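You operate a simulated robot arm through the tools that you are given. There is no shell and no other tool. Be economical: measure what you need, move in short steps, check, and stop when the job is done.

The job below is to be done with a simulated robot arm. You get a single attempt, and the scene is never put back.

## Task
Dust the block's top on the round plate and wax it from the tin with the yellow knob.
Fine: use the white pad and put it back; the lid goes back on; the block stays on the plate.

It is judged by the outcome, as a careful person would: the job done as asked, and still so three seconds after it is handed in. It fails if anything else is knocked over, pushed out of place, dropped, spilled or broken. Lids that push on must go on centred and level and be pressed home; caps that screw on are set level and turned clockwise until they are tight.

## Robot
A 6-joint arm with a two-finger parallel gripper, fixed in place. Base frame: the origin is at the foot of the arm, x ahead of it, y to its left, z up; the work surface is at about z = 0. Readings come in m, degrees, newtons and seconds.
With the tool pointing down near the work surface it reaches from about 0.14 to 0.58 m from the base axis. Its first joint turns from -66.0 to 66.0 degrees. Payload 2.1 kg.
The tool frame sits at the grasp point between the pads (the TCP): z along the fingers, y along the line on which they close. The tips reach 0.03 m beyond it. The gripper opens to 0.094 m. The fingers are 0.028 m wide and 0.01 m thick; the gripper's body (0.05 by 0.096 m) begins 0.055 m behind the TCP.
Orientation is that of the tool frame in the base frame, as [roll, pitch, yaw] about the fixed x, y, z axes, in that order (R = Rz(yaw) Ry(pitch) Rx(roll)). With the fingers straight down and closing along the base's y, the tool's x points along the base's -x, its y along +y and its z along -z.

## Interface
- The arm moves only by the tool step_arm. Its argument "steps" is a list of rows, each a list of 3 entries, a list of its own where there are three numbers: the shift along the tool's x, y, z in mm, then the turn, a rotation vector about the tool's x, y, z in degrees, then the gripper command, from -1 (fully open) to 1 (shut), values between in proportion. In form: [[[dx, dy, dz], [rx, ry, rz], fingers], ...]. A call has 1 to 20 rows; each row shifts and turns the commanded pose from where the row before left it, along the tool's axes as they then stand. Rows are played at 5 a second. More than 0.05 m and 8.6 degrees between two rows, or a gripper value outside its range, and nothing of the call is played. A pose out of reach is approached as far as the arm can. The call stops where the force on the tool passes 40 N (or 10 N more than at its start, if that is more) or the arm is blocked; 0.2 s more then pass. The fingers move at their own pace (about 0.072 m/s each) and stop on an object; they squeeze with about 42 N. The grip force told is the motor's: it shows also when the fingers shut on nothing. Time passes only in rows, and 0.2 s behind the last, so rows that do not move let the fingers close. It gives the time, the measured TCP pose, the force on the tool (base axes), the opening and the grip force at its end, in the units of the frame above (readings bear some noise).
- Cameras (640 x 400 px; columns grow to the right, rows downward): "scene" is fixed at [0.0782, -0.4061, 0.482]; the picture's right is [0.40, -0.92, 0.00], its down [-0.55, -0.24, -0.80] and it looks along [0.73, 0.32, -0.60] (base axes); focal length 230 px, centre (320, 200). "wrist" rides on the gripper at [0.076, 0.014, -0.103] in the tool frame; the picture's right is [-0.18, 0.98, 0.00], its down [-0.75, -0.14, -0.64] and it looks along [-0.63, -0.12, 0.77] (tool axes); focal length 243 px, centre (320, 200). There is no depth. A picture from a camera that has moved, and an enlarged one, comes with that camera's place and axes in the base frame and with its lens.
- snapshot(camera): a new picture of that camera. The clock stands still meanwhile.
- enlarge(camera, box): a new picture of the part [left, top, right, bottom] of that camera's present view, enlarged. The clock stands still meanwhile.
- hand_in(): hands the job in; it is judged then, once.

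Go step by step. Nothing tells you positions but the pictures and the camera data: compare them with the known pose of the tool, close in by small moves and look again before you grip or let go. The budget is 120 turns and 68 pictures, counting those below and the enlarged ones. Unless the task says otherwise, let go and move clear before handing in, and close with one line.

The tools are called by a JSON object that holds its "fn" and its "kwargs". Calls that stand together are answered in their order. step_arm: Moves the arm, as the interface text tells. Its arguments: {"type":"object","properties":{"steps":{"type":"array","items":{"type":"array"}}},"required":["steps"]} The other tools are called the same way: snapshot (camera) takes a picture; enlarge (camera, box) takes an enlarged picture of a part of a camera's view; hand_in () hands the job in.

At the start:

```text
t: 0.0
position: [0.3488, -0.0811, 0.3443]
tcp_rot: [179.9, 0.3, -179.9]
contact_force: [0.0, 0.3, -0.3]
gripper_width: 0.0939
grasp_force: 0.0
```

scene: 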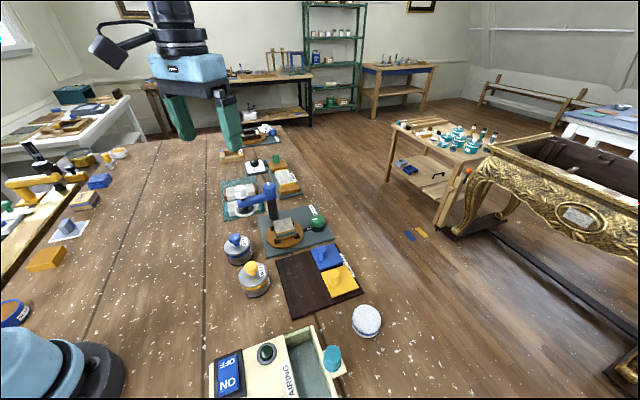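
wrist: 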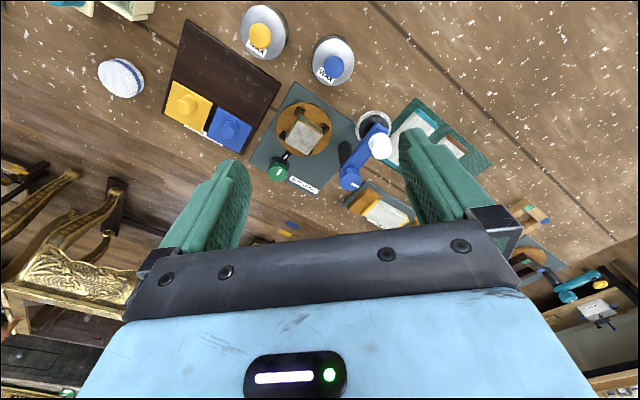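

I see a table with a round orange plate holding a block, two tins (yellow and blue knob), yellow and blue pads on a dark board, and a round white thing. I'll look closer before moving.

{"fn": "enlarge", "kwargs": {"camera": "scene", "box": [200, 170, 400, 295]}}

{"fn": "enlarge", "kwargs": {"camera": "scene", "box": [200, 275, 400, 400]}}

{"fn": "enlarge", "kwargs": {"camera": "wrist", "box": [90, 0, 410, 200]}}

{"fn": "enlarge", "kwargs": {"camera": "scene", "box": [0, 120, 200, 345]}}

```text
3.20 times, centred on (300, 232) of scene
camera zoom: at [0.0782, -0.4061, 0.482], right [0.4, -0.92, 0.0], down [-0.55, -0.24, -0.8], along [0.73, 0.32, -0.6], focal length 735 px, centre (384, 96)
```

zoom: 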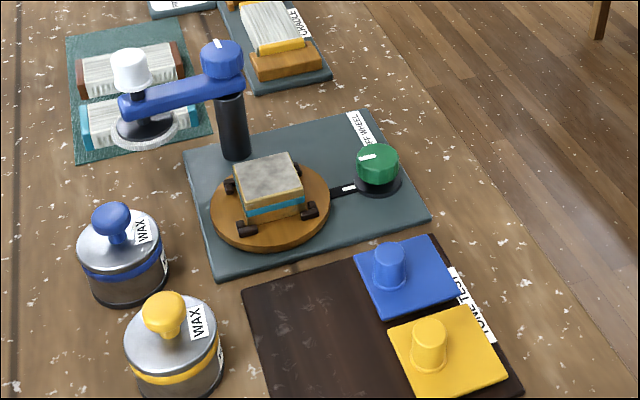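

```text
3.20 times, centred on (300, 338) of scene
camera zoom: at [0.0782, -0.4061, 0.482], right [0.4, -0.92, 0.0], down [-0.55, -0.24, -0.8], along [0.73, 0.32, -0.6], focal length 735 px, centre (384, -240)
```

zoom: 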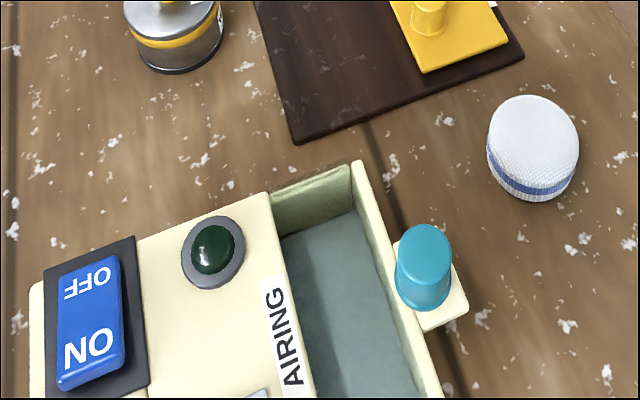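

```text
2.00 times, centred on (250, 100) of wrist
camera zoom: at [0.271, -0.0671, 0.4457], right [0.18, 0.98, 0.0], down [0.75, -0.14, 0.64], along [0.63, -0.12, -0.77], focal length 485 px, centre (460, 400)
```

zoom: 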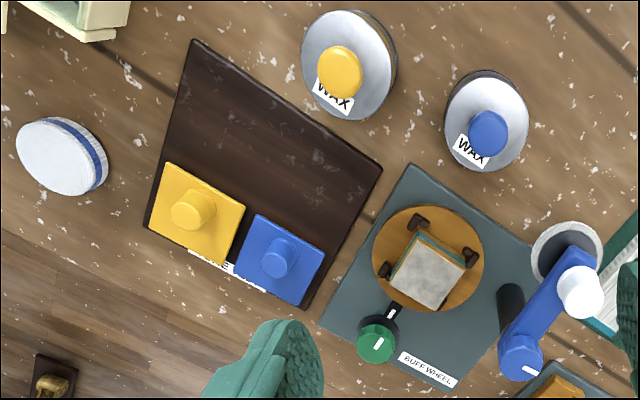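

```text
1.78 times, centred on (100, 232) of scene
camera zoom: at [0.0782, -0.4061, 0.482], right [0.4, -0.92, 0.0], down [-0.55, -0.24, -0.8], along [0.73, 0.32, -0.6], focal length 408 px, centre (711, 142)
```

zoom: 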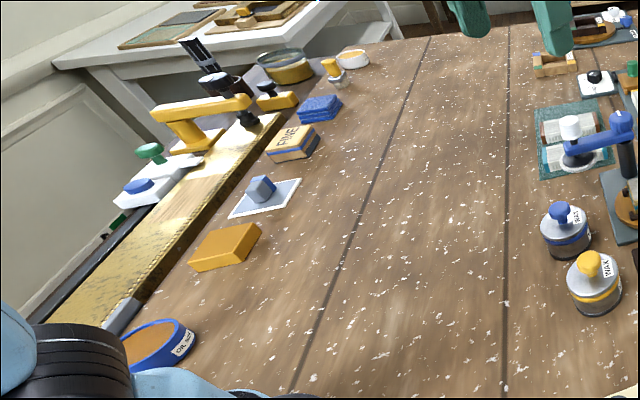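

The details matter (which "white pad", labels), so I'll zoom in on each candidate.

{"fn": "enlarge", "kwargs": {"camera": "scene", "box": [220, 175, 340, 250]}}

{"fn": "enlarge", "kwargs": {"camera": "scene", "box": [20, 140, 140, 280]}}

{"fn": "enlarge", "kwargs": {"camera": "scene", "box": [220, 230, 400, 342]}}

{"fn": "enlarge", "kwargs": {"camera": "scene", "box": [210, 110, 320, 180]}}

```text
5.33 times, centred on (280, 212) of scene
camera zoom: at [0.0782, -0.4061, 0.482], right [0.4, -0.92, 0.0], down [-0.55, -0.24, -0.8], along [0.73, 0.32, -0.6], focal length 1225 px, centre (533, 133)
```

zoom: 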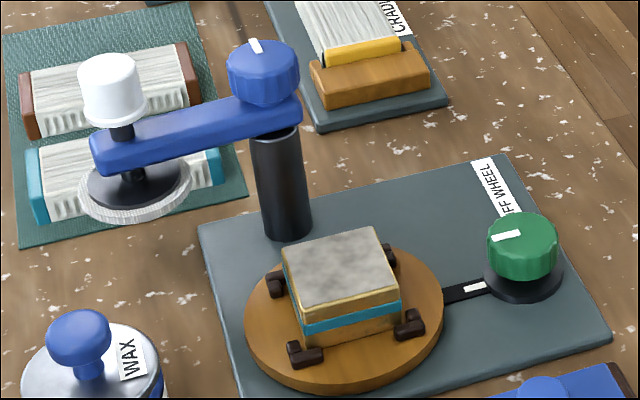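

```text
2.86 times, centred on (80, 210) of scene
camera zoom: at [0.0782, -0.4061, 0.482], right [0.4, -0.92, 0.0], down [-0.55, -0.24, -0.8], along [0.73, 0.32, -0.6], focal length 656 px, centre (1006, 171)
```

zoom: 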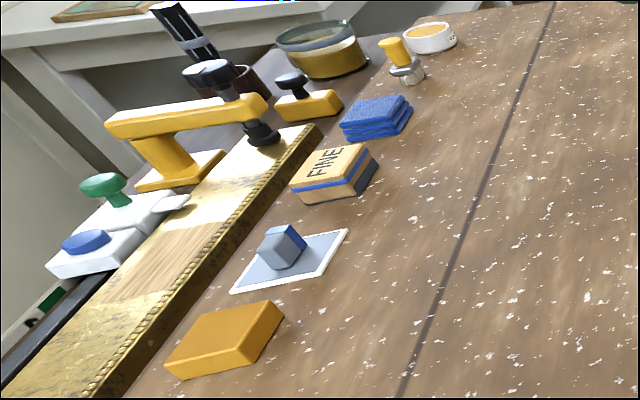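

```text
3.56 times, centred on (310, 286) of scene
camera zoom: at [0.0782, -0.4061, 0.482], right [0.4, -0.92, 0.0], down [-0.55, -0.24, -0.8], along [0.73, 0.32, -0.6], focal length 817 px, centre (356, -106)
```

zoom: 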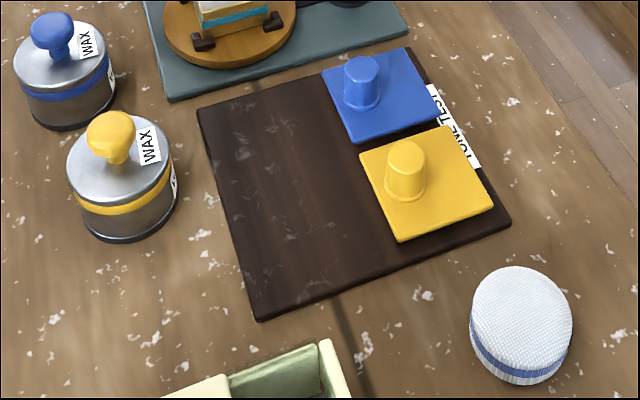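

```text
5.71 times, centred on (265, 145) of scene
camera zoom: at [0.0782, -0.4061, 0.482], right [0.4, -0.92, 0.0], down [-0.55, -0.24, -0.8], along [0.73, 0.32, -0.6], focal length 1312 px, centre (634, 514)
```

zoom: 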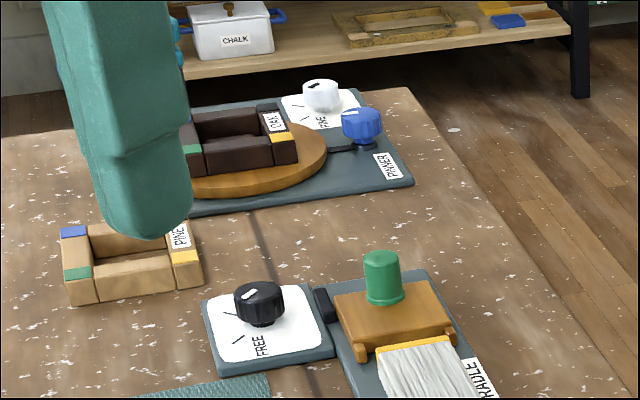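

The white terry pad (round, blue band) sits at about (0.31, -0.397), the yellow tin at about (0.296, -0.151), and the block at about (0.45, -0.134) with its grey dusty top near z≈0.06. I'll move above the pad for a closer look.

{"fn": "step_arm", "kwargs": {"steps": [[[5, -40, 20], [0, 0, 0], -1], [[5, -40, 20], [0, 0, 0], -1], [[5, -40, 20], [0, 0, 0], -1], [[5, -40, 20], [0, 0, 0], -1], [[5, -40, 20], [0, 0, 0], -1], [[5, -40, 20], [0, 0, 0], -1], [[5, -40, 20], [0, 0, 0], -1], [[5, -36, 10], [0, 0, 0], -1], [[0, 0, 0], [0, 0, 0], -1]]}}

{"fn": "snapshot", "kwargs": {"camera": "wrist"}}

{"fn": "snapshot", "kwargs": {"camera": "scene"}}

```text
t: 2.0
position: [0.3081, -0.3992, 0.1926]
tcp_rot: [179.8, 0.2, 180.0]
contact_force: [-0.5, 0.5, 0.5]
gripper_width: 0.0942
grasp_force: 0.0
```

```text
57 pictures are left
camera wrist: at [0.2308, -0.3847, 0.295], right [0.18, 0.98, 0.0], down [0.75, -0.14, 0.64], along [0.63, -0.12, -0.77], focal length 243 px, centre (320, 200)
```

wrist: 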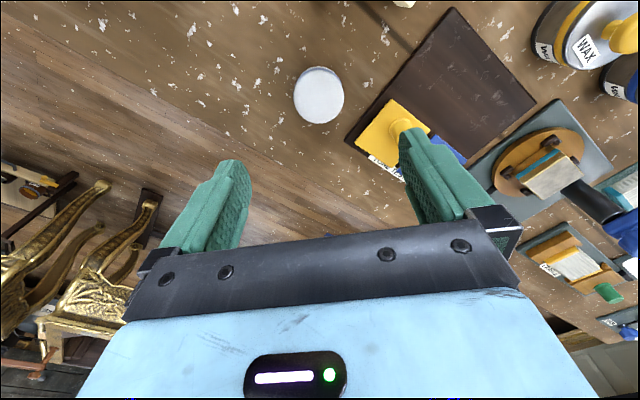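

```text
56 pictures are left
```

scene: 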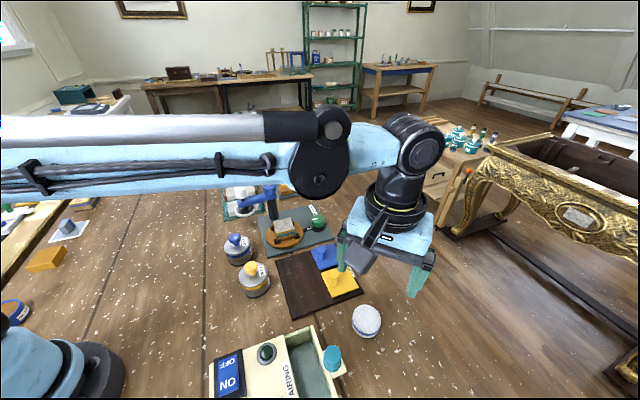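

The pad is at about (0.308, -0.400), and I now need its height.

{"fn": "enlarge", "kwargs": {"camera": "scene", "box": [334, 295, 398, 345]}}

{"fn": "enlarge", "kwargs": {"camera": "wrist", "box": [280, 55, 360, 135]}}

```text
8.00 times, centred on (366, 320) of scene
camera zoom: at [0.0782, -0.4061, 0.482], right [0.4, -0.92, 0.0], down [-0.55, -0.24, -0.8], along [0.73, 0.32, -0.6], focal length 1837 px, centre (-48, -760)
```

zoom: 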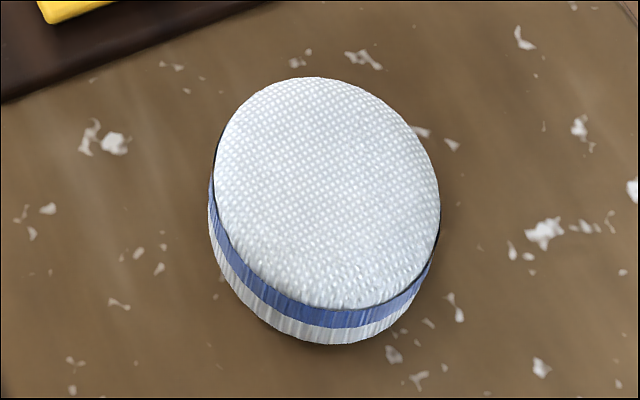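

```text
5.00 times, centred on (320, 95) of wrist
camera zoom: at [0.2308, -0.3847, 0.295], right [0.18, 0.98, 0.0], down [0.75, -0.14, 0.64], along [0.63, -0.12, -0.77], focal length 1213 px, centre (320, 725)
```

zoom: 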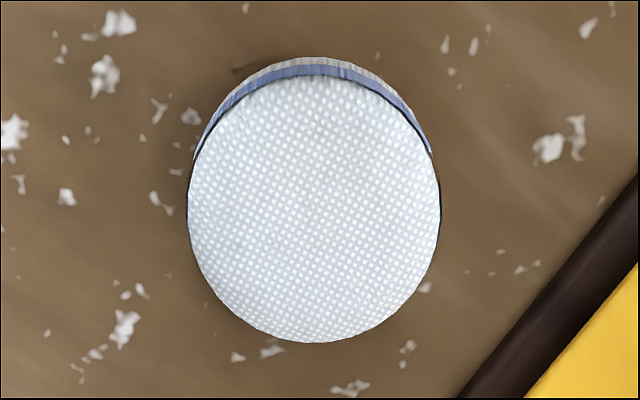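

The pad is about 55 mm across and 20 mm tall, centred near (0.314, -0.402). I'll descend to grip the blue band.

{"fn": "step_arm", "kwargs": {"steps": [[[-6, -3, 30], [0, 0, 0], -1], [[0, 0, 40], [0, 0, 0], -1], [[0, 0, 32], [0, 0, 0], -1], [[0, 0, 0], [0, 0, 0], -1]]}}

{"fn": "snapshot", "kwargs": {"camera": "wrist"}}

{"fn": "enlarge", "kwargs": {"camera": "scene", "box": [310, 250, 430, 345]}}

```text
t: 3.0
position: [0.3147, -0.4015, 0.09]
tcp_rot: [179.9, 0.3, -179.9]
contact_force: [-0.3, 0.5, 0.2]
gripper_width: 0.0941
grasp_force: 0.0
```

```text
53 pictures are left
camera wrist: at [0.2379, -0.3871, 0.1919], right [0.18, 0.98, 0.0], down [0.75, -0.14, 0.64], along [0.63, -0.12, -0.77], focal length 243 px, centre (320, 200)
```

wrist: 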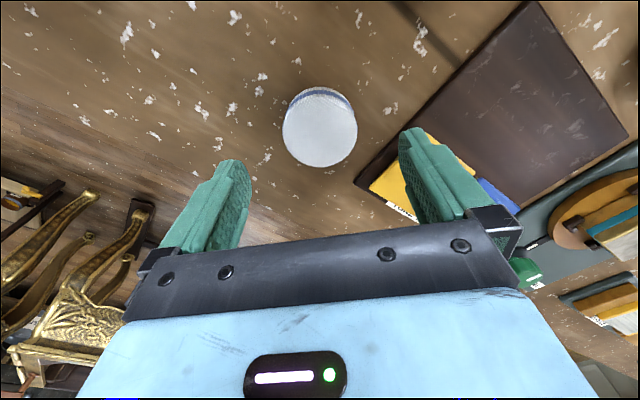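

```text
4.21 times, centred on (370, 298) of scene
camera zoom: at [0.0782, -0.4061, 0.482], right [0.4, -0.92, 0.0], down [-0.55, -0.24, -0.8], along [0.73, 0.32, -0.6], focal length 967 px, centre (110, -210)
```

zoom: 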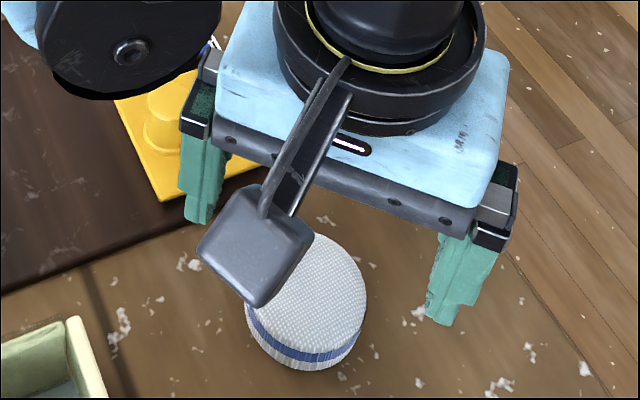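

The alignment is good. I'll narrow the opening a bit to stay clear of the board, go down to z=0.040 and close.

{"fn": "step_arm", "kwargs": {"steps": [[[1, 0, 20], [0, 0, 0], -0.55], [[0, 0, 20], [0, 0, 0], -0.55], [[0, 0, 10], [0, 0, 0], -0.55], [[0, 0, 0], [0, 0, 0], -0.55], [[0, 0, 0], [0, 0, 0], 1], [[0, 0, 0], [0, 0, 0], 1], [[0, 0, 0], [0, 0, 0], 1]]}}

{"fn": "enlarge", "kwargs": {"camera": "scene", "box": [310, 270, 430, 345]}}

```text
t: 4.6
position: [0.3136, -0.4009, 0.0405]
tcp_rot: [179.9, 0.0, -179.8]
contact_force: [-0.4, 0.5, 0.0]
gripper_width: 0.0512
grasp_force: 41.6
```

```text
5.33 times, centred on (370, 308) of scene
camera zoom: at [0.0782, -0.4061, 0.482], right [0.4, -0.92, 0.0], down [-0.55, -0.24, -0.8], along [0.73, 0.32, -0.6], focal length 1225 px, centre (53, -373)
```

zoom: 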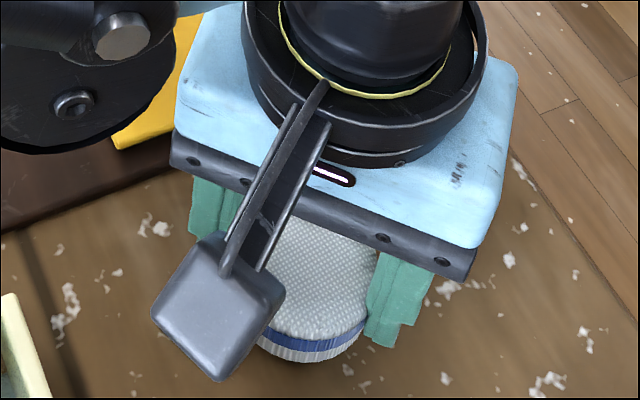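

The pad is held (51 mm wide, bottom about 40 mm below the TCP). I'll lift it and carry it above the block.

{"fn": "step_arm", "kwargs": {"steps": [[[0, 0, -20], [0, 0, 0], 1], [[0, 0, -40], [0, 0, 0], 1], [[0, 0, -40], [0, 0, 0], 1], [[0, 0, -40], [0, 0, 0], 1], [[-19.5, 38, 0], [0, 0, 0], 1], [[-19.5, 38, 0], [0, 0, 0], 1], [[-19.5, 38, 0], [0, 0, 0], 1], [[-19.5, 38, 0], [0, 0, 0], 1], [[-19.5, 38, 0], [0, 0, 0], 1], [[-19.5, 38, 0], [0, 0, 0], 1], [[-19.5, 38, 0], [0, 0, 0], 1], [[0, 0, 0], [0, 0, 0], 1]]}}

{"fn": "snapshot", "kwargs": {"camera": "wrist"}}

{"fn": "enlarge", "kwargs": {"camera": "scene", "box": [200, 130, 360, 260]}}

```text
t: 7.2
position: [0.4485, -0.1326, 0.1805]
tcp_rot: [179.8, 0.3, 179.9]
contact_force: [0.3, -0.1, 0.7]
gripper_width: 0.0
grasp_force: 32.8
```

```text
50 pictures are left
camera wrist: at [0.3727, -0.1194, 0.283], right [0.18, 0.98, 0.0], down [0.75, -0.14, 0.64], along [0.63, -0.12, -0.77], focal length 243 px, centre (320, 200)
```

wrist: 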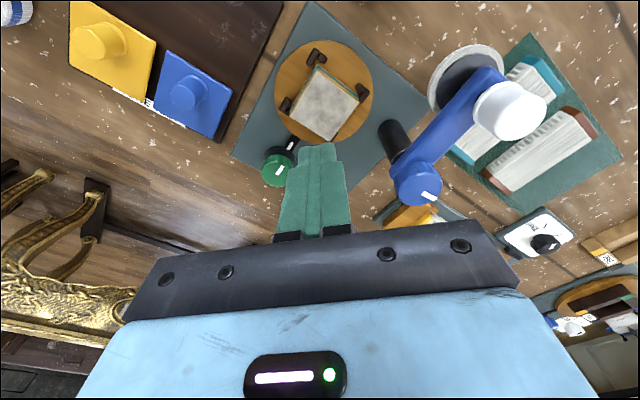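

```text
3.08 times, centred on (280, 195) of scene
camera zoom: at [0.0782, -0.4061, 0.482], right [0.4, -0.92, 0.0], down [-0.55, -0.24, -0.8], along [0.73, 0.32, -0.6], focal length 707 px, centre (443, 215)
```

zoom: 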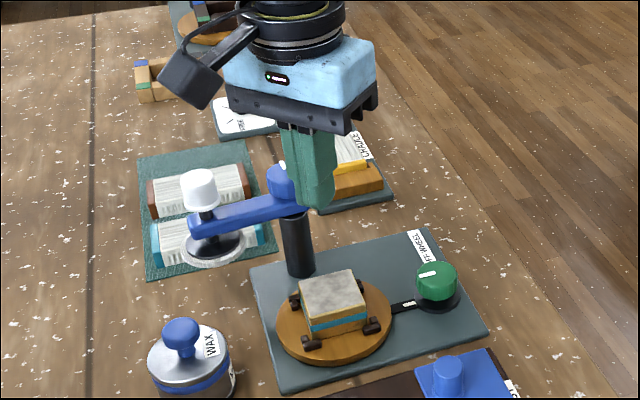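

The grip slipped and the fingers are empty. I'll check where the pad is now.

{"fn": "enlarge", "kwargs": {"camera": "scene", "box": [270, 240, 430, 345]}}

```text
3.81 times, centred on (350, 292) of scene
camera zoom: at [0.0782, -0.4061, 0.482], right [0.4, -0.92, 0.0], down [-0.55, -0.24, -0.8], along [0.73, 0.32, -0.6], focal length 875 px, centre (206, -152)
```

zoom: 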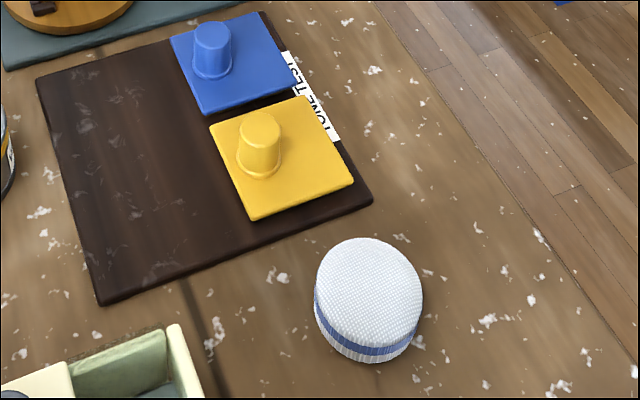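

The pad fell back close to its spot, shifted about 8 mm. Before trying again I'll check the other pale objects to be sure which one is "the white pad".

{"fn": "enlarge", "kwargs": {"camera": "scene", "box": [40, 205, 110, 255]}}

{"fn": "enlarge", "kwargs": {"camera": "scene", "box": [80, 130, 150, 190]}}

{"fn": "enlarge", "kwargs": {"camera": "scene", "box": [0, 180, 70, 240]}}

```text
8.00 times, centred on (75, 230) of scene
camera zoom: at [0.0782, -0.4061, 0.482], right [0.4, -0.92, 0.0], down [-0.55, -0.24, -0.8], along [0.73, 0.32, -0.6], focal length 1837 px, centre (2280, -40)
```

zoom: 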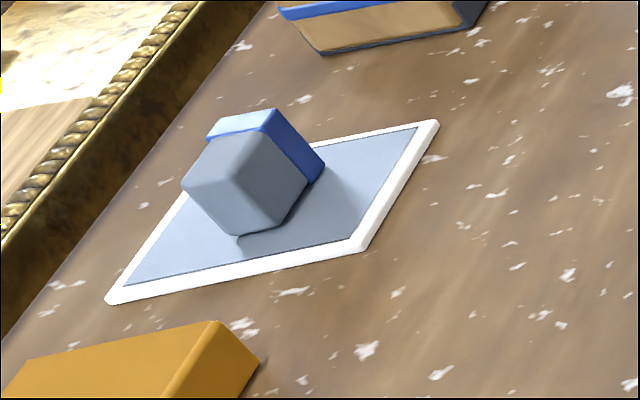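

```text
6.67 times, centred on (115, 160) of scene
camera zoom: at [0.0782, -0.4061, 0.482], right [0.4, -0.92, 0.0], down [-0.55, -0.24, -0.8], along [0.73, 0.32, -0.6], focal length 1531 px, centre (1687, 467)
```

zoom: 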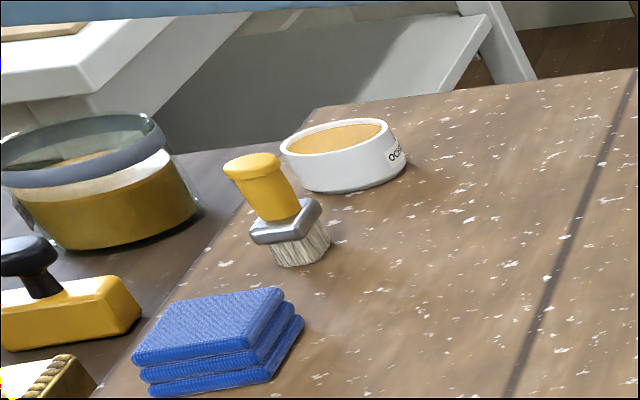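

```text
6.67 times, centred on (35, 210) of scene
camera zoom: at [0.0782, -0.4061, 0.482], right [0.4, -0.92, 0.0], down [-0.55, -0.24, -0.8], along [0.73, 0.32, -0.6], focal length 1531 px, centre (2220, 133)
```

zoom: 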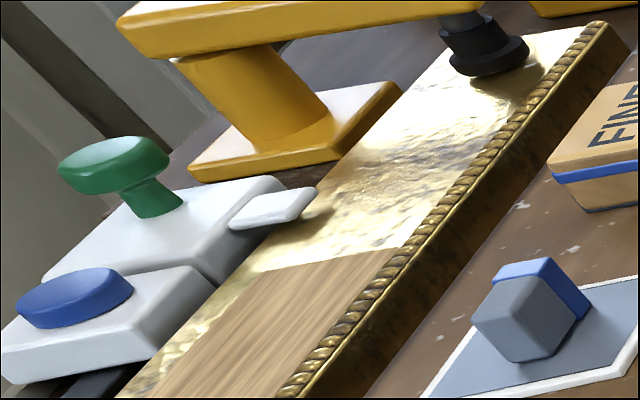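

Nothing else fits, so the round terry pad it is. My grip was too high on its rounded edge, so I'll go back, measure again and grip lower.

{"fn": "step_arm", "kwargs": {"steps": [[[18, -37, 0], [0, 0, 0], -0.5], [[19, -37, 0], [0, 0, 0], -0.5], [[19, -37, 0], [0, 0, 0], -0.5], [[19, -37, 0], [0, 0, 0], -0.5], [[19, -37, 0], [0, 0, 0], -0.5], [[19, -37, 0], [0, 0, 0], -0.5], [[19, -38, 40], [0, 0, 0], -0.5], [[0, 0, 40], [0, 0, 0], -0.5], [[0, 0, 0], [0, 0, 0], -0.5]]}}

{"fn": "enlarge", "kwargs": {"camera": "wrist", "box": [220, 60, 420, 200]}}

```text
refused: row 7 steps farther than a row can; nothing moved
```

```text
2.86 times, centred on (320, 130) of wrist
camera zoom: at [0.3727, -0.1194, 0.283], right [0.18, 0.98, 0.0], down [0.75, -0.14, 0.64], along [0.63, -0.12, -0.77], focal length 693 px, centre (320, 400)
```

zoom: 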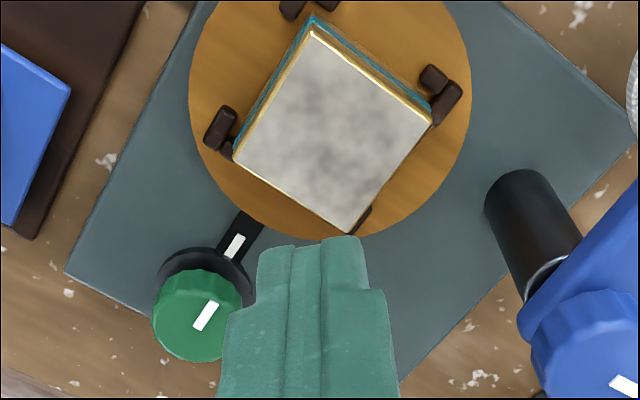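

I now have the block: its top is a 45 mm diamond centred near (0.451, -0.131) at z≈0.052. Next I'll return to the pad with legal step sizes.

{"fn": "step_arm", "kwargs": {"steps": [[[18, -37, 0], [0, 0, 0], -0.5], [[19, -37, 0], [0, 0, 0], -0.5], [[19, -37, 0], [0, 0, 0], -0.5], [[19, -37, 0], [0, 0, 0], -0.5], [[19, -37, 0], [0, 0, 0], -0.5], [[19, -37, 0], [0, 0, 0], -0.5], [[19, -38, 20], [0, 0, 0], -0.5], [[0, 0, 40], [0, 0, 0], -0.5], [[0, 0, 20], [0, 0, 0], -0.5]]}}

{"fn": "enlarge", "kwargs": {"camera": "wrist", "box": [220, 60, 420, 200]}}

```text
t: 9.2
position: [0.3188, -0.3933, 0.1016]
tcp_rot: [179.9, 0.2, -179.9]
contact_force: [-0.1, 0.4, 0.1]
gripper_width: 0.0704
grasp_force: 0.1
```

```text
2.86 times, centred on (320, 130) of wrist
camera zoom: at [0.2422, -0.3788, 0.2026], right [0.18, 0.98, 0.0], down [0.75, -0.14, 0.64], along [0.63, -0.12, -0.77], focal length 693 px, centre (320, 400)
```

zoom: 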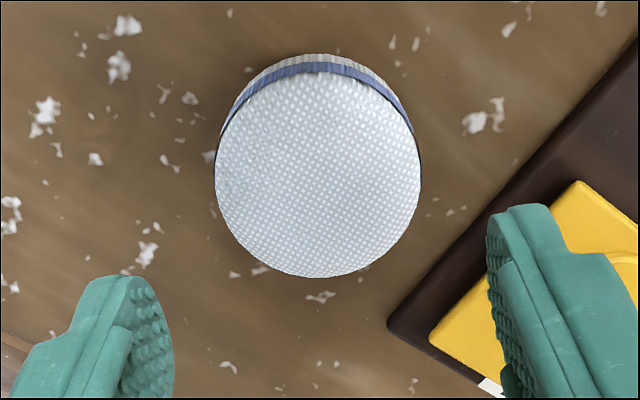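

The pad centre is now (0.314, -0.3935). I'll grip with the tips about 4 mm off the table, lift slowly and check.

{"fn": "step_arm", "kwargs": {"steps": [[[4, 0, 30], [0, 0, 0], -0.5], [[0, 0, 25], [0, 0, 0], -0.5], [[0, 0, 12], [0, 0, 0], -0.5], [[0, 0, 0], [0, 0, 0], -0.5], [[0, 0, 0], [0, 0, 0], 1], [[0, 0, 0], [0, 0, 0], 1], [[0, 0, 0], [0, 0, 0], 1], [[0, 0, 0], [0, 0, 0], 1], [[0, 0, -3], [0, 0, 0], 1], [[0, 0, -5], [0, 0, 0], 1], [[0, 0, -7], [0, 0, 0], 1], [[0, 0, -10], [0, 0, 0], 1]]}}

{"fn": "enlarge", "kwargs": {"camera": "scene", "box": [310, 270, 430, 345]}}

```text
t: 11.8
position: [0.314, -0.3938, 0.06]
tcp_rot: [179.8, 0.2, -179.9]
contact_force: [0.0, -0.3, -0.9]
gripper_width: 0.0523
grasp_force: 41.7
```

```text
5.33 times, centred on (370, 308) of scene
camera zoom: at [0.0782, -0.4061, 0.482], right [0.4, -0.92, 0.0], down [-0.55, -0.24, -0.8], along [0.73, 0.32, -0.6], focal length 1225 px, centre (53, -373)
```

zoom: 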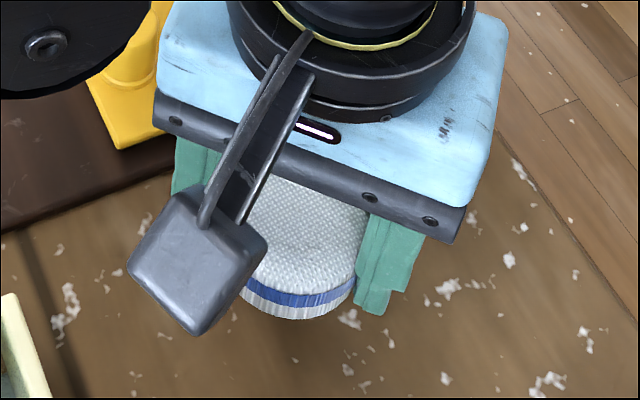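

It's held now. I'll carry it gently to above the block.

{"fn": "step_arm", "kwargs": {"steps": [[[0, 0, -15], [0, 0, 0], 1], [[0, 0, -22], [0, 0, 0], 1], [[0, 0, -22], [0, 0, 0], 1], [[0, 0, -21], [0, 0, 0], 1], [[-8, 15, 0], [0, 0, 0], 1], [[-15, 29, 0], [0, 0, 0], 1], [[-15, 29, 0], [0, 0, 0], 1], [[-15, 29, 0], [0, 0, 0], 1], [[-15, 29, 0], [0, 0, 0], 1], [[-15, 29, 0], [0, 0, 0], 1], [[-15, 29, 0], [0, 0, 0], 1], [[-15, 29, 0], [0, 0, 0], 1], [[-15, 29, 0], [0, 0, 0], 1], [[-9, 16, 0], [0, 0, 0], 1], [[0, 0, 0], [0, 0, 0], 1]]}}

{"fn": "enlarge", "kwargs": {"camera": "scene", "box": [200, 130, 360, 260]}}

{"fn": "snapshot", "kwargs": {"camera": "wrist"}}

```text
t: 15.0
position: [0.4517, -0.1311, 0.1382]
tcp_rot: [179.9, 0.2, 180.0]
contact_force: [0.3, -0.2, -0.6]
gripper_width: 0.0521
grasp_force: 42.5
```

```text
3.08 times, centred on (280, 195) of scene
camera zoom: at [0.0782, -0.4061, 0.482], right [0.4, -0.92, 0.0], down [-0.55, -0.24, -0.8], along [0.73, 0.32, -0.6], focal length 707 px, centre (443, 215)
```

zoom: 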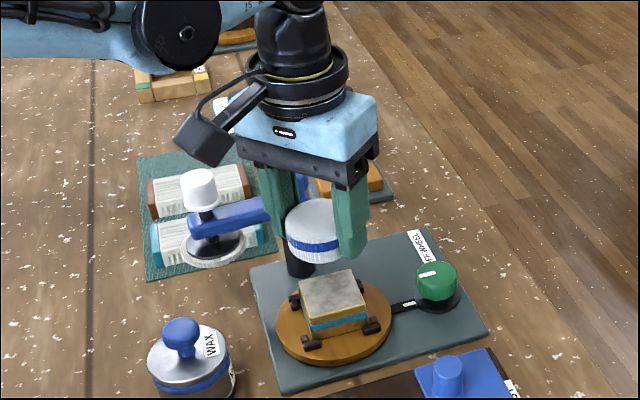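

```text
40 pictures are left
camera wrist: at [0.375, -0.1165, 0.24], right [0.18, 0.98, 0.0], down [0.75, -0.14, 0.64], along [0.63, -0.12, -0.77], focal length 243 px, centre (320, 200)
```

wrist: 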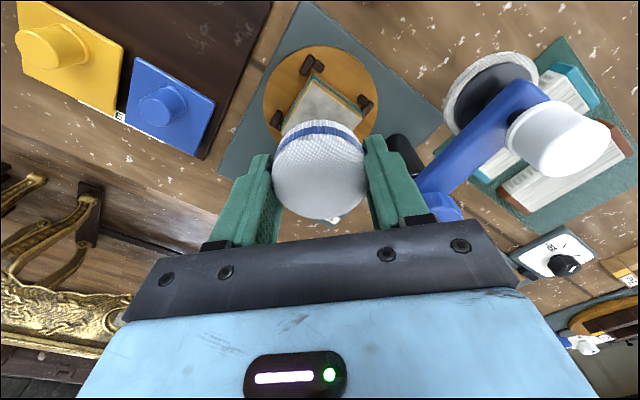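

The pad is above the block and clear of the post. I'll descend to just above the expected contact (TCP z≈0.087).

{"fn": "step_arm", "kwargs": {"steps": [[[0, 0, 20], [0, 0, 0], 1], [[0, 0, 20], [0, 0, 0], 1], [[0, 0, 4], [0, 0, 0], 1], [[0, 0, 2], [0, 0, 0], 1], [[0, 0, 0], [0, 0, 0], 1]]}}

{"fn": "enlarge", "kwargs": {"camera": "scene", "box": [240, 170, 350, 250]}}

```text
t: 16.2
position: [0.4505, -0.132, 0.0934]
tcp_rot: [179.9, 0.2, -179.8]
contact_force: [-0.2, -1.0, -1.4]
gripper_width: 0.0521
grasp_force: 41.8
```

```text
5.00 times, centred on (295, 210) of scene
camera zoom: at [0.0782, -0.4061, 0.482], right [0.4, -0.92, 0.0], down [-0.55, -0.24, -0.8], along [0.73, 0.32, -0.6], focal length 1148 px, centre (445, 150)
```

zoom: 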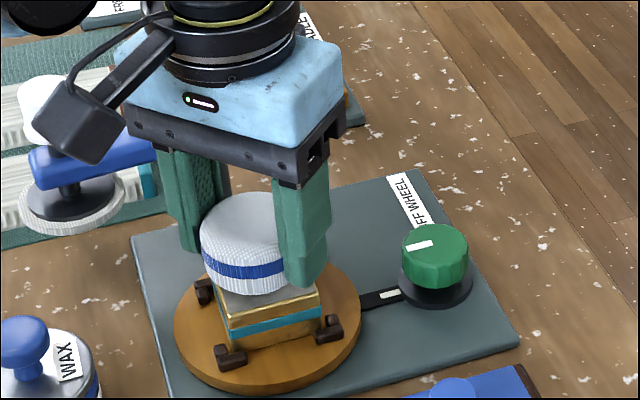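

{"fn": "step_arm", "kwargs": {"steps": [[[0, 0, 2], [0, 0, 0], 1], [[0, 0, 2], [0, 0, 0], 1], [[0, 0, 0], [0, 0, 0], 1]]}}

```text
t: 17.0
position: [0.4513, -0.1312, 0.0902]
tcp_rot: [179.9, 0.2, -179.9]
contact_force: [-0.5, 0.5, -0.3]
gripper_width: 0.052
grasp_force: 42.1
```

There's no contact yet, so I'll keep going down in 1 mm steps.

{"fn": "step_arm", "kwargs": {"steps": [[[0, 0, 1], [0, 0, 0], 1], [[0, 0, 1], [0, 0, 0], 1], [[0, 0, 0], [0, 0, 0], 1]]}}

{"fn": "enlarge", "kwargs": {"camera": "scene", "box": [265, 200, 315, 245]}}

```text
t: 17.8
position: [0.4518, -0.1297, 0.0884]
tcp_rot: [179.9, 0.3, -179.8]
contact_force: [0.1, 0.4, -0.1]
gripper_width: 0.052
grasp_force: 42.0
```

```text
8.89 times, centred on (290, 222) of scene
camera zoom: at [0.0782, -0.4061, 0.482], right [0.4, -0.92, 0.0], down [-0.55, -0.24, -0.8], along [0.73, 0.32, -0.6], focal length 2042 px, centre (587, 0)
```

zoom: 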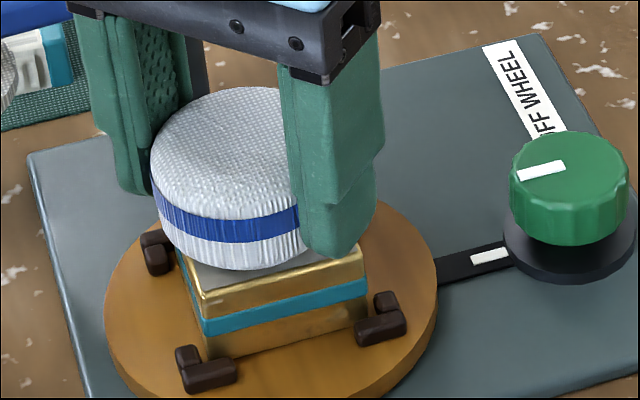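

{"fn": "step_arm", "kwargs": {"steps": [[[0, 0, 1], [0, 0, 0], 1], [[0, 0, 1], [0, 0, 0], 1], [[0, 0, 0], [0, 0, 0], 1]]}}

```text
t: 18.6
position: [0.4508, -0.131, 0.0864]
tcp_rot: [179.9, 0.1, -180.0]
contact_force: [0.4, -0.3, -0.4]
gripper_width: 0.052
grasp_force: 41.8
```

{"fn": "step_arm", "kwargs": {"steps": [[[0, 0, 1], [0, 0, 0], 1], [[0, 0, 1], [0, 0, 0], 1], [[0, 0, 0], [0, 0, 0], 1]]}}

```text
t: 19.4
position: [0.4518, -0.132, 0.0853]
tcp_rot: [179.9, 0.2, -179.8]
contact_force: [0.6, 0.2, 0.3]
gripper_width: 0.0519
grasp_force: 42.0
```

{"fn": "step_arm", "kwargs": {"steps": [[[0, 0, 1], [0, 0, 0], 1], [[0, 0, 1], [0, 0, 0], 1], [[0, 0, 0], [0, 0, 0], 1]]}}

{"fn": "enlarge", "kwargs": {"camera": "scene", "box": [265, 200, 315, 245]}}

```text
t: 20.1
position: [0.451, -0.1314, 0.0845]
tcp_rot: [179.9, 0.0, -179.9]
contact_force: [0.2, 0.4, 15.4]
gripper_width: 0.0521
grasp_force: 42.5
stopped in row 3: the force on the tool passed its limit (the readings are from after the stop); the commanded pose is now the measured one
```

```text
8.89 times, centred on (290, 222) of scene
camera zoom: at [0.0782, -0.4061, 0.482], right [0.4, -0.92, 0.0], down [-0.55, -0.24, -0.8], along [0.73, 0.32, -0.6], focal length 2042 px, centre (587, 0)
```

zoom: 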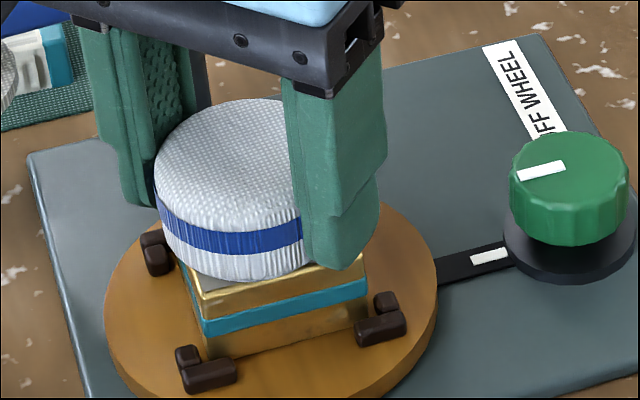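

Contact is at z≈0.0845 and it's stiff. I'll ease off slightly and make a gentle wiping pattern across the top.

{"fn": "step_arm", "kwargs": {"steps": [[[0, 0, -0.3], [0, 0, 0], 1], [[4, 0, 0], [0, 0, 0], 1], [[4, 0, 0], [0, 0, 0], 1], [[4, 0, 0], [0, 0, 0], 1], [[-4, 4, 0], [0, 0, 0], 1], [[-4, 4, 0], [0, 0, 0], 1], [[-4, 4, 0], [0, 0, 0], 1], [[-4, -4, 0], [0, 0, 0], 1], [[-4, -4, 0], [0, 0, 0], 1], [[-4, -4, 0], [0, 0, 0], 1], [[4, -4, 0], [0, 0, 0], 1], [[4, -4, 0], [0, 0, 0], 1], [[4, -4, 0], [0, 0, 0], 1], [[0, 4, 0], [0, 0, 0], 1], [[0, 4, 0], [0, 0, 0], 1], [[0, 4, 0], [0, 0, 0], 1]]}}

{"fn": "enlarge", "kwargs": {"camera": "scene", "box": [240, 170, 350, 250]}}

```text
t: 23.5
position: [0.4508, -0.1328, 0.0839]
tcp_rot: [-180.0, 0.1, 180.0]
contact_force: [-1.9, -10.9, 23.3]
gripper_width: 0.0516
grasp_force: 41.8
```

```text
5.00 times, centred on (295, 210) of scene
camera zoom: at [0.0781, -0.4061, 0.482], right [0.4, -0.92, 0.0], down [-0.55, -0.24, -0.8], along [0.73, 0.32, -0.6], focal length 1148 px, centre (445, 150)
```

zoom: 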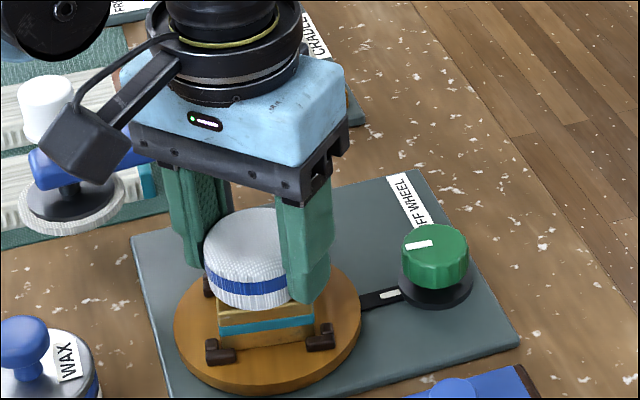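

The turntable turned a little under the wiping, which the wheel allows. I'll lift up and look at the top.

{"fn": "step_arm", "kwargs": {"steps": [[[0, 0, -10], [0, 0, 0], 1], [[0, 0, -20], [0, 0, 0], 1], [[25, 0, -20], [0, 0, 0], 1], [[40, 0, 0], [0, 0, 0], 1], [[40, 0, 0], [0, 0, 0], 1], [[0, 0, 0], [0, 0, 0], 1]]}}

{"fn": "enlarge", "kwargs": {"camera": "scene", "box": [240, 170, 350, 250]}}

{"fn": "snapshot", "kwargs": {"camera": "wrist"}}

```text
t: 24.9
position: [0.3457, -0.1334, 0.1341]
tcp_rot: [179.9, 0.1, -179.9]
contact_force: [-0.4, 0.0, 0.1]
gripper_width: 0.0519
grasp_force: 42.5
```

```text
5.00 times, centred on (295, 210) of scene
camera zoom: at [0.0782, -0.4061, 0.482], right [0.4, -0.92, 0.0], down [-0.55, -0.24, -0.8], along [0.73, 0.32, -0.6], focal length 1148 px, centre (445, 150)
```

zoom: 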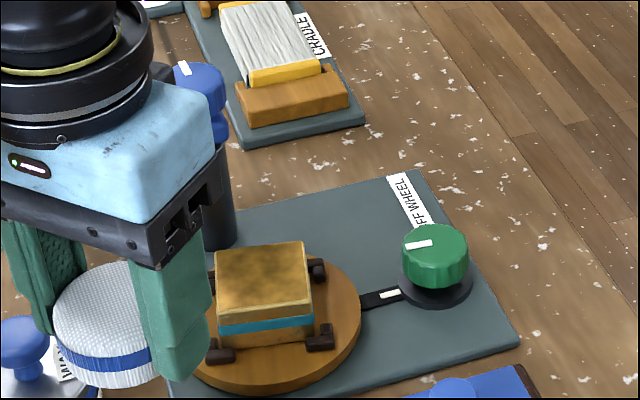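

```text
34 pictures are left
camera wrist: at [0.269, -0.1188, 0.2345], right [0.18, 0.98, 0.0], down [0.75, -0.14, 0.64], along [0.63, -0.12, -0.77], focal length 243 px, centre (320, 200)
```

wrist: 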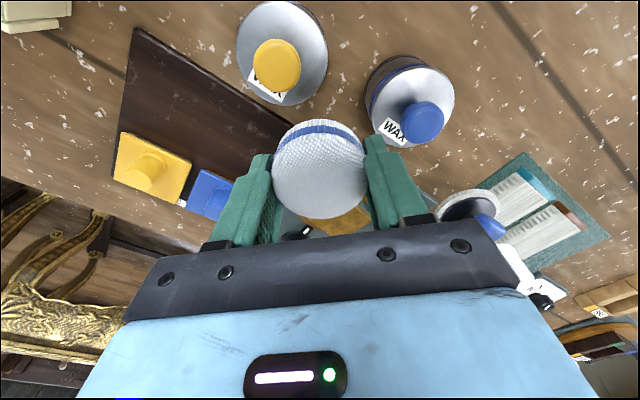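

The dust came off and the top now shows gold. I'll look closely for any residue.

{"fn": "enlarge", "kwargs": {"camera": "scene", "box": [270, 210, 320, 245]}}

```text
11.43 times, centred on (295, 228) of scene
camera zoom: at [0.0782, -0.4061, 0.482], right [0.4, -0.92, 0.0], down [-0.55, -0.24, -0.8], along [0.73, 0.32, -0.6], focal length 2625 px, centre (606, -114)
```

zoom: 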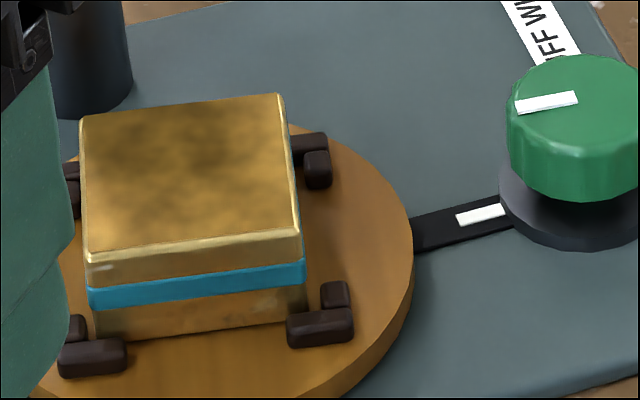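

A faint mottled haze remains, maybe residual dust. I'll wipe a second time, with a longer and lighter pattern, and compare.

{"fn": "step_arm", "kwargs": {"steps": [[[-40, 0, 0], [0, 0, 0], 1], [[-40, 0, 0], [0, 0, 0], 1], [[-25, 0, 20], [0, 0, 0], 1], [[0, 0, 20], [0, 0, 0], 1], [[0, 0, 9], [0, 0, 0], 1], [[0, 0, 0.7], [0, 0, 0], 1], [[5, 0, 0], [0, 0, 0], 1], [[5, 0, 0], [0, 0, 0], 1], [[-5, 0, 0], [0, 0, 0], 1], [[-5, 0, 0], [0, 0, 0], 1], [[-5, 0, 0], [0, 0, 0], 1], [[-5, 0, 0], [0, 0, 0], 1], [[5, 5, 0], [0, 0, 0], 1], [[5, 5, 0], [0, 0, 0], 1], [[0, -5, 0], [0, 0, 0], 1], [[0, -5, 0], [0, 0, 0], 1], [[0, -5, 0], [0, 0, 0], 1], [[0, -5, 0], [0, 0, 0], 1], [[0, 5, 0], [0, 0, 0], 1], [[0, 5, 0], [0, 0, 0], 1]]}}

{"fn": "step_arm", "kwargs": {"steps": [[[0, 0, -10], [0, 0, 0], 1], [[0, 0, -20], [0, 0, 0], 1], [[25, 0, -20], [0, 0, 0], 1], [[40, 0, 0], [0, 0, 0], 1], [[40, 0, 0], [0, 0, 0], 1], [[0, 0, 0], [0, 0, 0], 1]]}}

{"fn": "enlarge", "kwargs": {"camera": "scene", "box": [270, 210, 320, 245]}}

```text
t: 29.1
position: [0.4517, -0.1314, 0.0842]
tcp_rot: [179.9, 0.2, -180.0]
contact_force: [-0.4, 0.1, -0.4]
gripper_width: 0.0519
grasp_force: 42.4
```

```text
t: 30.5
position: [0.3457, -0.1309, 0.1329]
tcp_rot: [179.9, 0.1, -179.9]
contact_force: [-0.3, -0.2, 0.2]
gripper_width: 0.0518
grasp_force: 42.4
```

```text
11.43 times, centred on (295, 228) of scene
camera zoom: at [0.0782, -0.4061, 0.482], right [0.4, -0.92, 0.0], down [-0.55, -0.24, -0.8], along [0.73, 0.32, -0.6], focal length 2625 px, centre (606, -114)
```

zoom: 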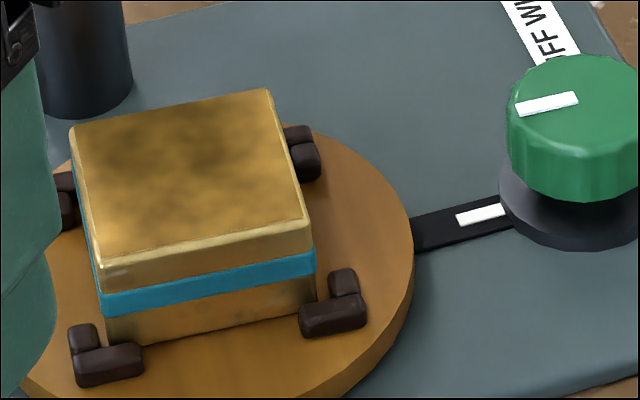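

The second pass looks the same, so the dust is off and that mottle is the surface itself. I'll set the pad back at its original spot so the hand is free for the lid.

{"fn": "step_arm", "kwargs": {"steps": [[[1.5, -15, 0], [0, 0, 0], 1], [[3.2, -28, 0], [0, 0, 0], 1], [[3.2, -28, 0], [0, 0, 0], 1], [[3.2, -28, 0], [0, 0, 0], 1], [[3.2, -28, 0], [0, 0, 0], 1], [[3.2, -28, 0], [0, 0, 0], 1], [[3.2, -28, 0], [0, 0, 0], 1], [[3.2, -28, 0], [0, 0, 0], 1], [[3.2, -28, 0], [0, 0, 0], 1], [[3.2, -20, 0], [0, 0, 0], 1], [[1.5, -10, 20], [0, 0, 0], 1], [[0, 0, 30], [0, 0, 0], 1], [[0, 0, 30], [0, 0, 0], 1], [[0, 0, 0], [0, 0, 0], 1]]}}

```text
t: 33.5
position: [0.3131, -0.3997, 0.0518]
tcp_rot: [179.9, 0.2, 180.0]
contact_force: [0.9, 0.6, 0.2]
gripper_width: 0.0521
grasp_force: 41.8
```

{"fn": "step_arm", "kwargs": {"steps": [[[-1, -1.5, 8], [0, 0, 0], 1], [[0, 0, 5], [0, 0, 0], 1], [[0, 0, 2], [0, 0, 0], 1], [[0, 0, 1], [0, 0, 0], 1], [[0, 0, 0], [0, 0, 0], 1]]}}

```text
t: 34.7
position: [0.3157, -0.4031, 0.0379]
tcp_rot: [179.9, 0.1, -179.9]
contact_force: [0.3, -0.3, 0.3]
gripper_width: 0.0521
grasp_force: 42.3
```

{"fn": "step_arm", "kwargs": {"steps": [[[0, 0, 1], [0, 0, 0], 1], [[0, 0, 0.7], [0, 0, 0], 1], [[0, 0, 0], [0, 0, 0], 1]]}}

```text
t: 35.5
position: [0.3149, -0.4017, 0.0357]
tcp_rot: [179.9, 0.1, -179.9]
contact_force: [0.6, 0.8, -0.7]
gripper_width: 0.0522
grasp_force: 42.1
```

{"fn": "step_arm", "kwargs": {"steps": [[[0, 0, 0.8], [0, 0, 0], 1], [[0, 0, 0], [0, 0, 0], -0.5], [[0, 0, 0], [0, 0, 0], -0.5], [[0, 0, -20], [0, 0, 0], -0.5], [[0, 0, -40], [0, 0, 0], -0.5], [[0, 0, -40], [0, 0, 0], -0.5], [[4, 40, -10], [0, 0, 0], 0.0], [[4, 40, 0], [0, 0, 0], 0.0], [[4, 40, 0], [0, 0, 0], 0.0], [[4, 40, 0], [0, 0, 0], 0.0], [[3, 40, 0], [0, 0, 0], 0.0], [[0, 40, 0], [0, 0, 0], 0.0], [[0, 10, 0], [0, 0, 0], 0.0], [[0, 0, 0], [0, 0, 0], 0.0]]}}

{"fn": "snapshot", "kwargs": {"camera": "wrist"}}

{"fn": "enlarge", "kwargs": {"camera": "scene", "box": [210, 220, 400, 345]}}

```text
t: 38.5
position: [0.2952, -0.1527, 0.1445]
tcp_rot: [179.9, 0.1, -179.9]
contact_force: [-0.3, -0.3, 0.1]
gripper_width: 0.0471
grasp_force: 0.2
```

```text
31 pictures are left
camera wrist: at [0.2193, -0.1379, 0.2462], right [0.18, 0.98, 0.0], down [0.75, -0.14, 0.64], along [0.63, -0.12, -0.77], focal length 243 px, centre (320, 200)
```

wrist: 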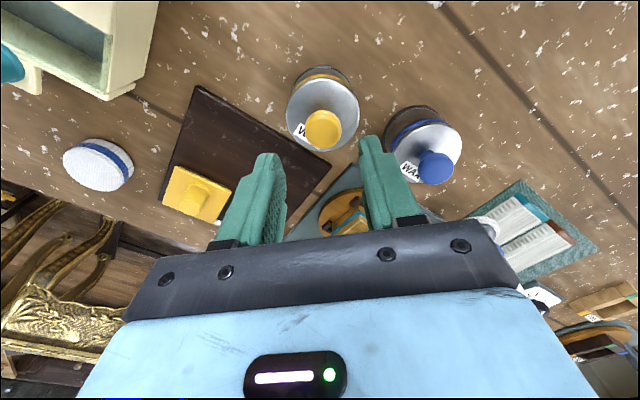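

```text
3.20 times, centred on (305, 282) of scene
camera zoom: at [0.0782, -0.4061, 0.482], right [0.4, -0.92, 0.0], down [-0.55, -0.24, -0.8], along [0.73, 0.32, -0.6], focal length 735 px, centre (368, -64)
```

zoom: 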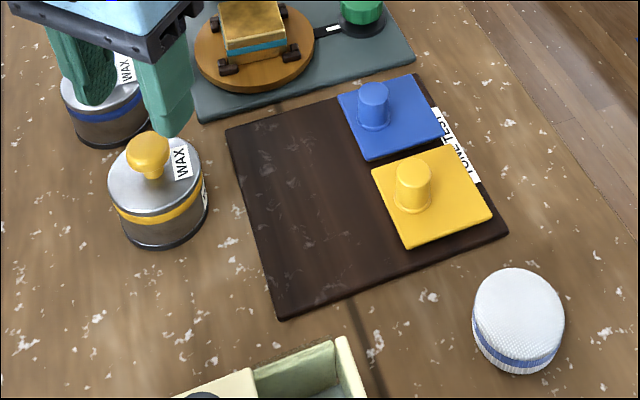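

The pad is back. The yellow knob is at about (0.297, -0.150), with its head at z≈0.055–0.08. I'll go down around it.

{"fn": "step_arm", "kwargs": {"steps": [[[-1.5, 2, 20], [0, 0, 0], 0.0], [[0, 0, 25], [0, 0, 0], 0.0], [[0, 0, 12], [0, 0, 0], 0.0], [[0, 0, 0], [0, 0, 0], 0.0]]}}

{"fn": "enlarge", "kwargs": {"camera": "scene", "box": [220, 230, 300, 310]}}

{"fn": "enlarge", "kwargs": {"camera": "wrist", "box": [240, 80, 400, 230]}}

```text
t: 39.5
position: [0.2979, -0.1503, 0.0884]
tcp_rot: [179.9, 0.0, -179.9]
contact_force: [0.1, -0.3, -0.3]
gripper_width: 0.0473
grasp_force: 0.1
```

```text
5.00 times, centred on (260, 270) of scene
camera zoom: at [0.0782, -0.4061, 0.482], right [0.4, -0.92, 0.0], down [-0.55, -0.24, -0.8], along [0.73, 0.32, -0.6], focal length 1148 px, centre (620, -150)
```

zoom: 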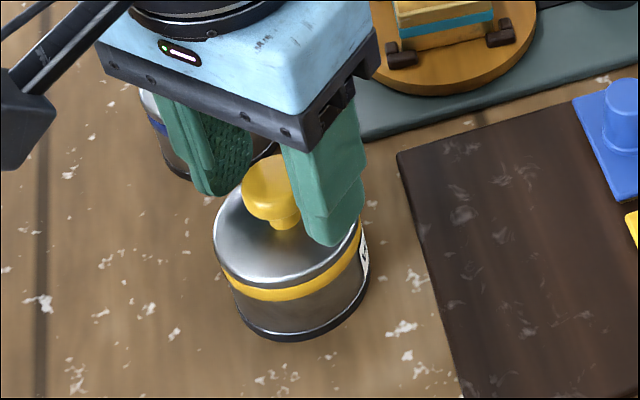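

```text
2.67 times, centred on (320, 155) of wrist
camera zoom: at [0.2213, -0.1355, 0.1901], right [0.18, 0.98, 0.0], down [0.75, -0.14, 0.64], along [0.63, -0.12, -0.77], focal length 647 px, centre (320, 320)
```

zoom: 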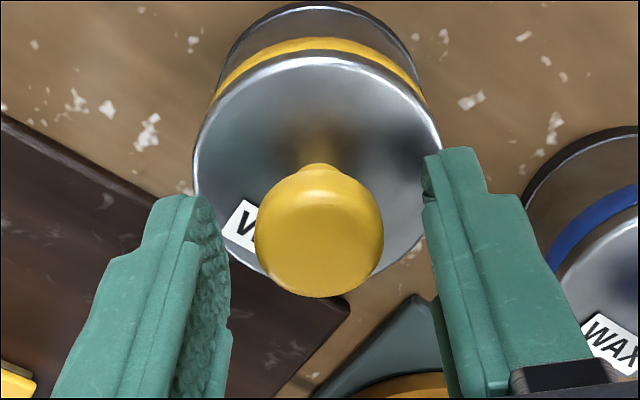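

Centred on the knob. I'll go down another 14 mm and close.

{"fn": "step_arm", "kwargs": {"steps": [[[1, 0, 8], [0, 0, 0], 0.0], [[0, 0, 6], [0, 0, 0], 0.0], [[0, 0, 0], [0, 0, 0], 0.0], [[0, 0, 0], [0, 0, 0], 1], [[0, 0, 0], [0, 0, 0], 1], [[0, 0, 0], [0, 0, 0], 1]]}}

{"fn": "enlarge", "kwargs": {"camera": "scene", "box": [220, 230, 300, 310]}}

```text
t: 40.0
position: [0.2973, -0.1497, 0.0809]
tcp_rot: [179.8, 0.0, -179.9]
contact_force: [-0.2, 1.4, 15.8]
gripper_width: 0.0471
grasp_force: 0.0
stopped in row 2: the force on the tool passed its limit (the readings are from after the stop); the commanded pose is now the measured one
```

```text
5.00 times, centred on (260, 270) of scene
camera zoom: at [0.0782, -0.4061, 0.482], right [0.4, -0.92, 0.0], down [-0.55, -0.24, -0.8], along [0.73, 0.32, -0.6], focal length 1148 px, centre (620, -150)
```

zoom: 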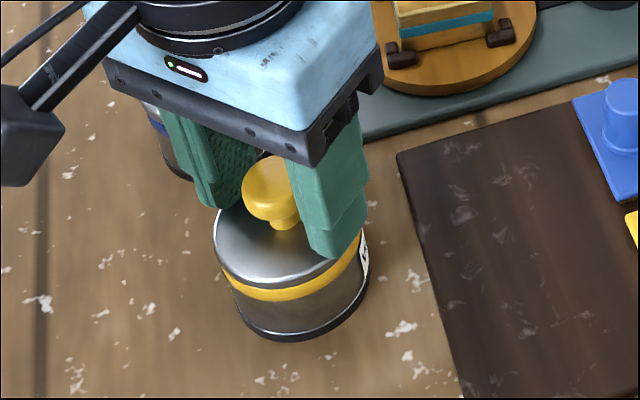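

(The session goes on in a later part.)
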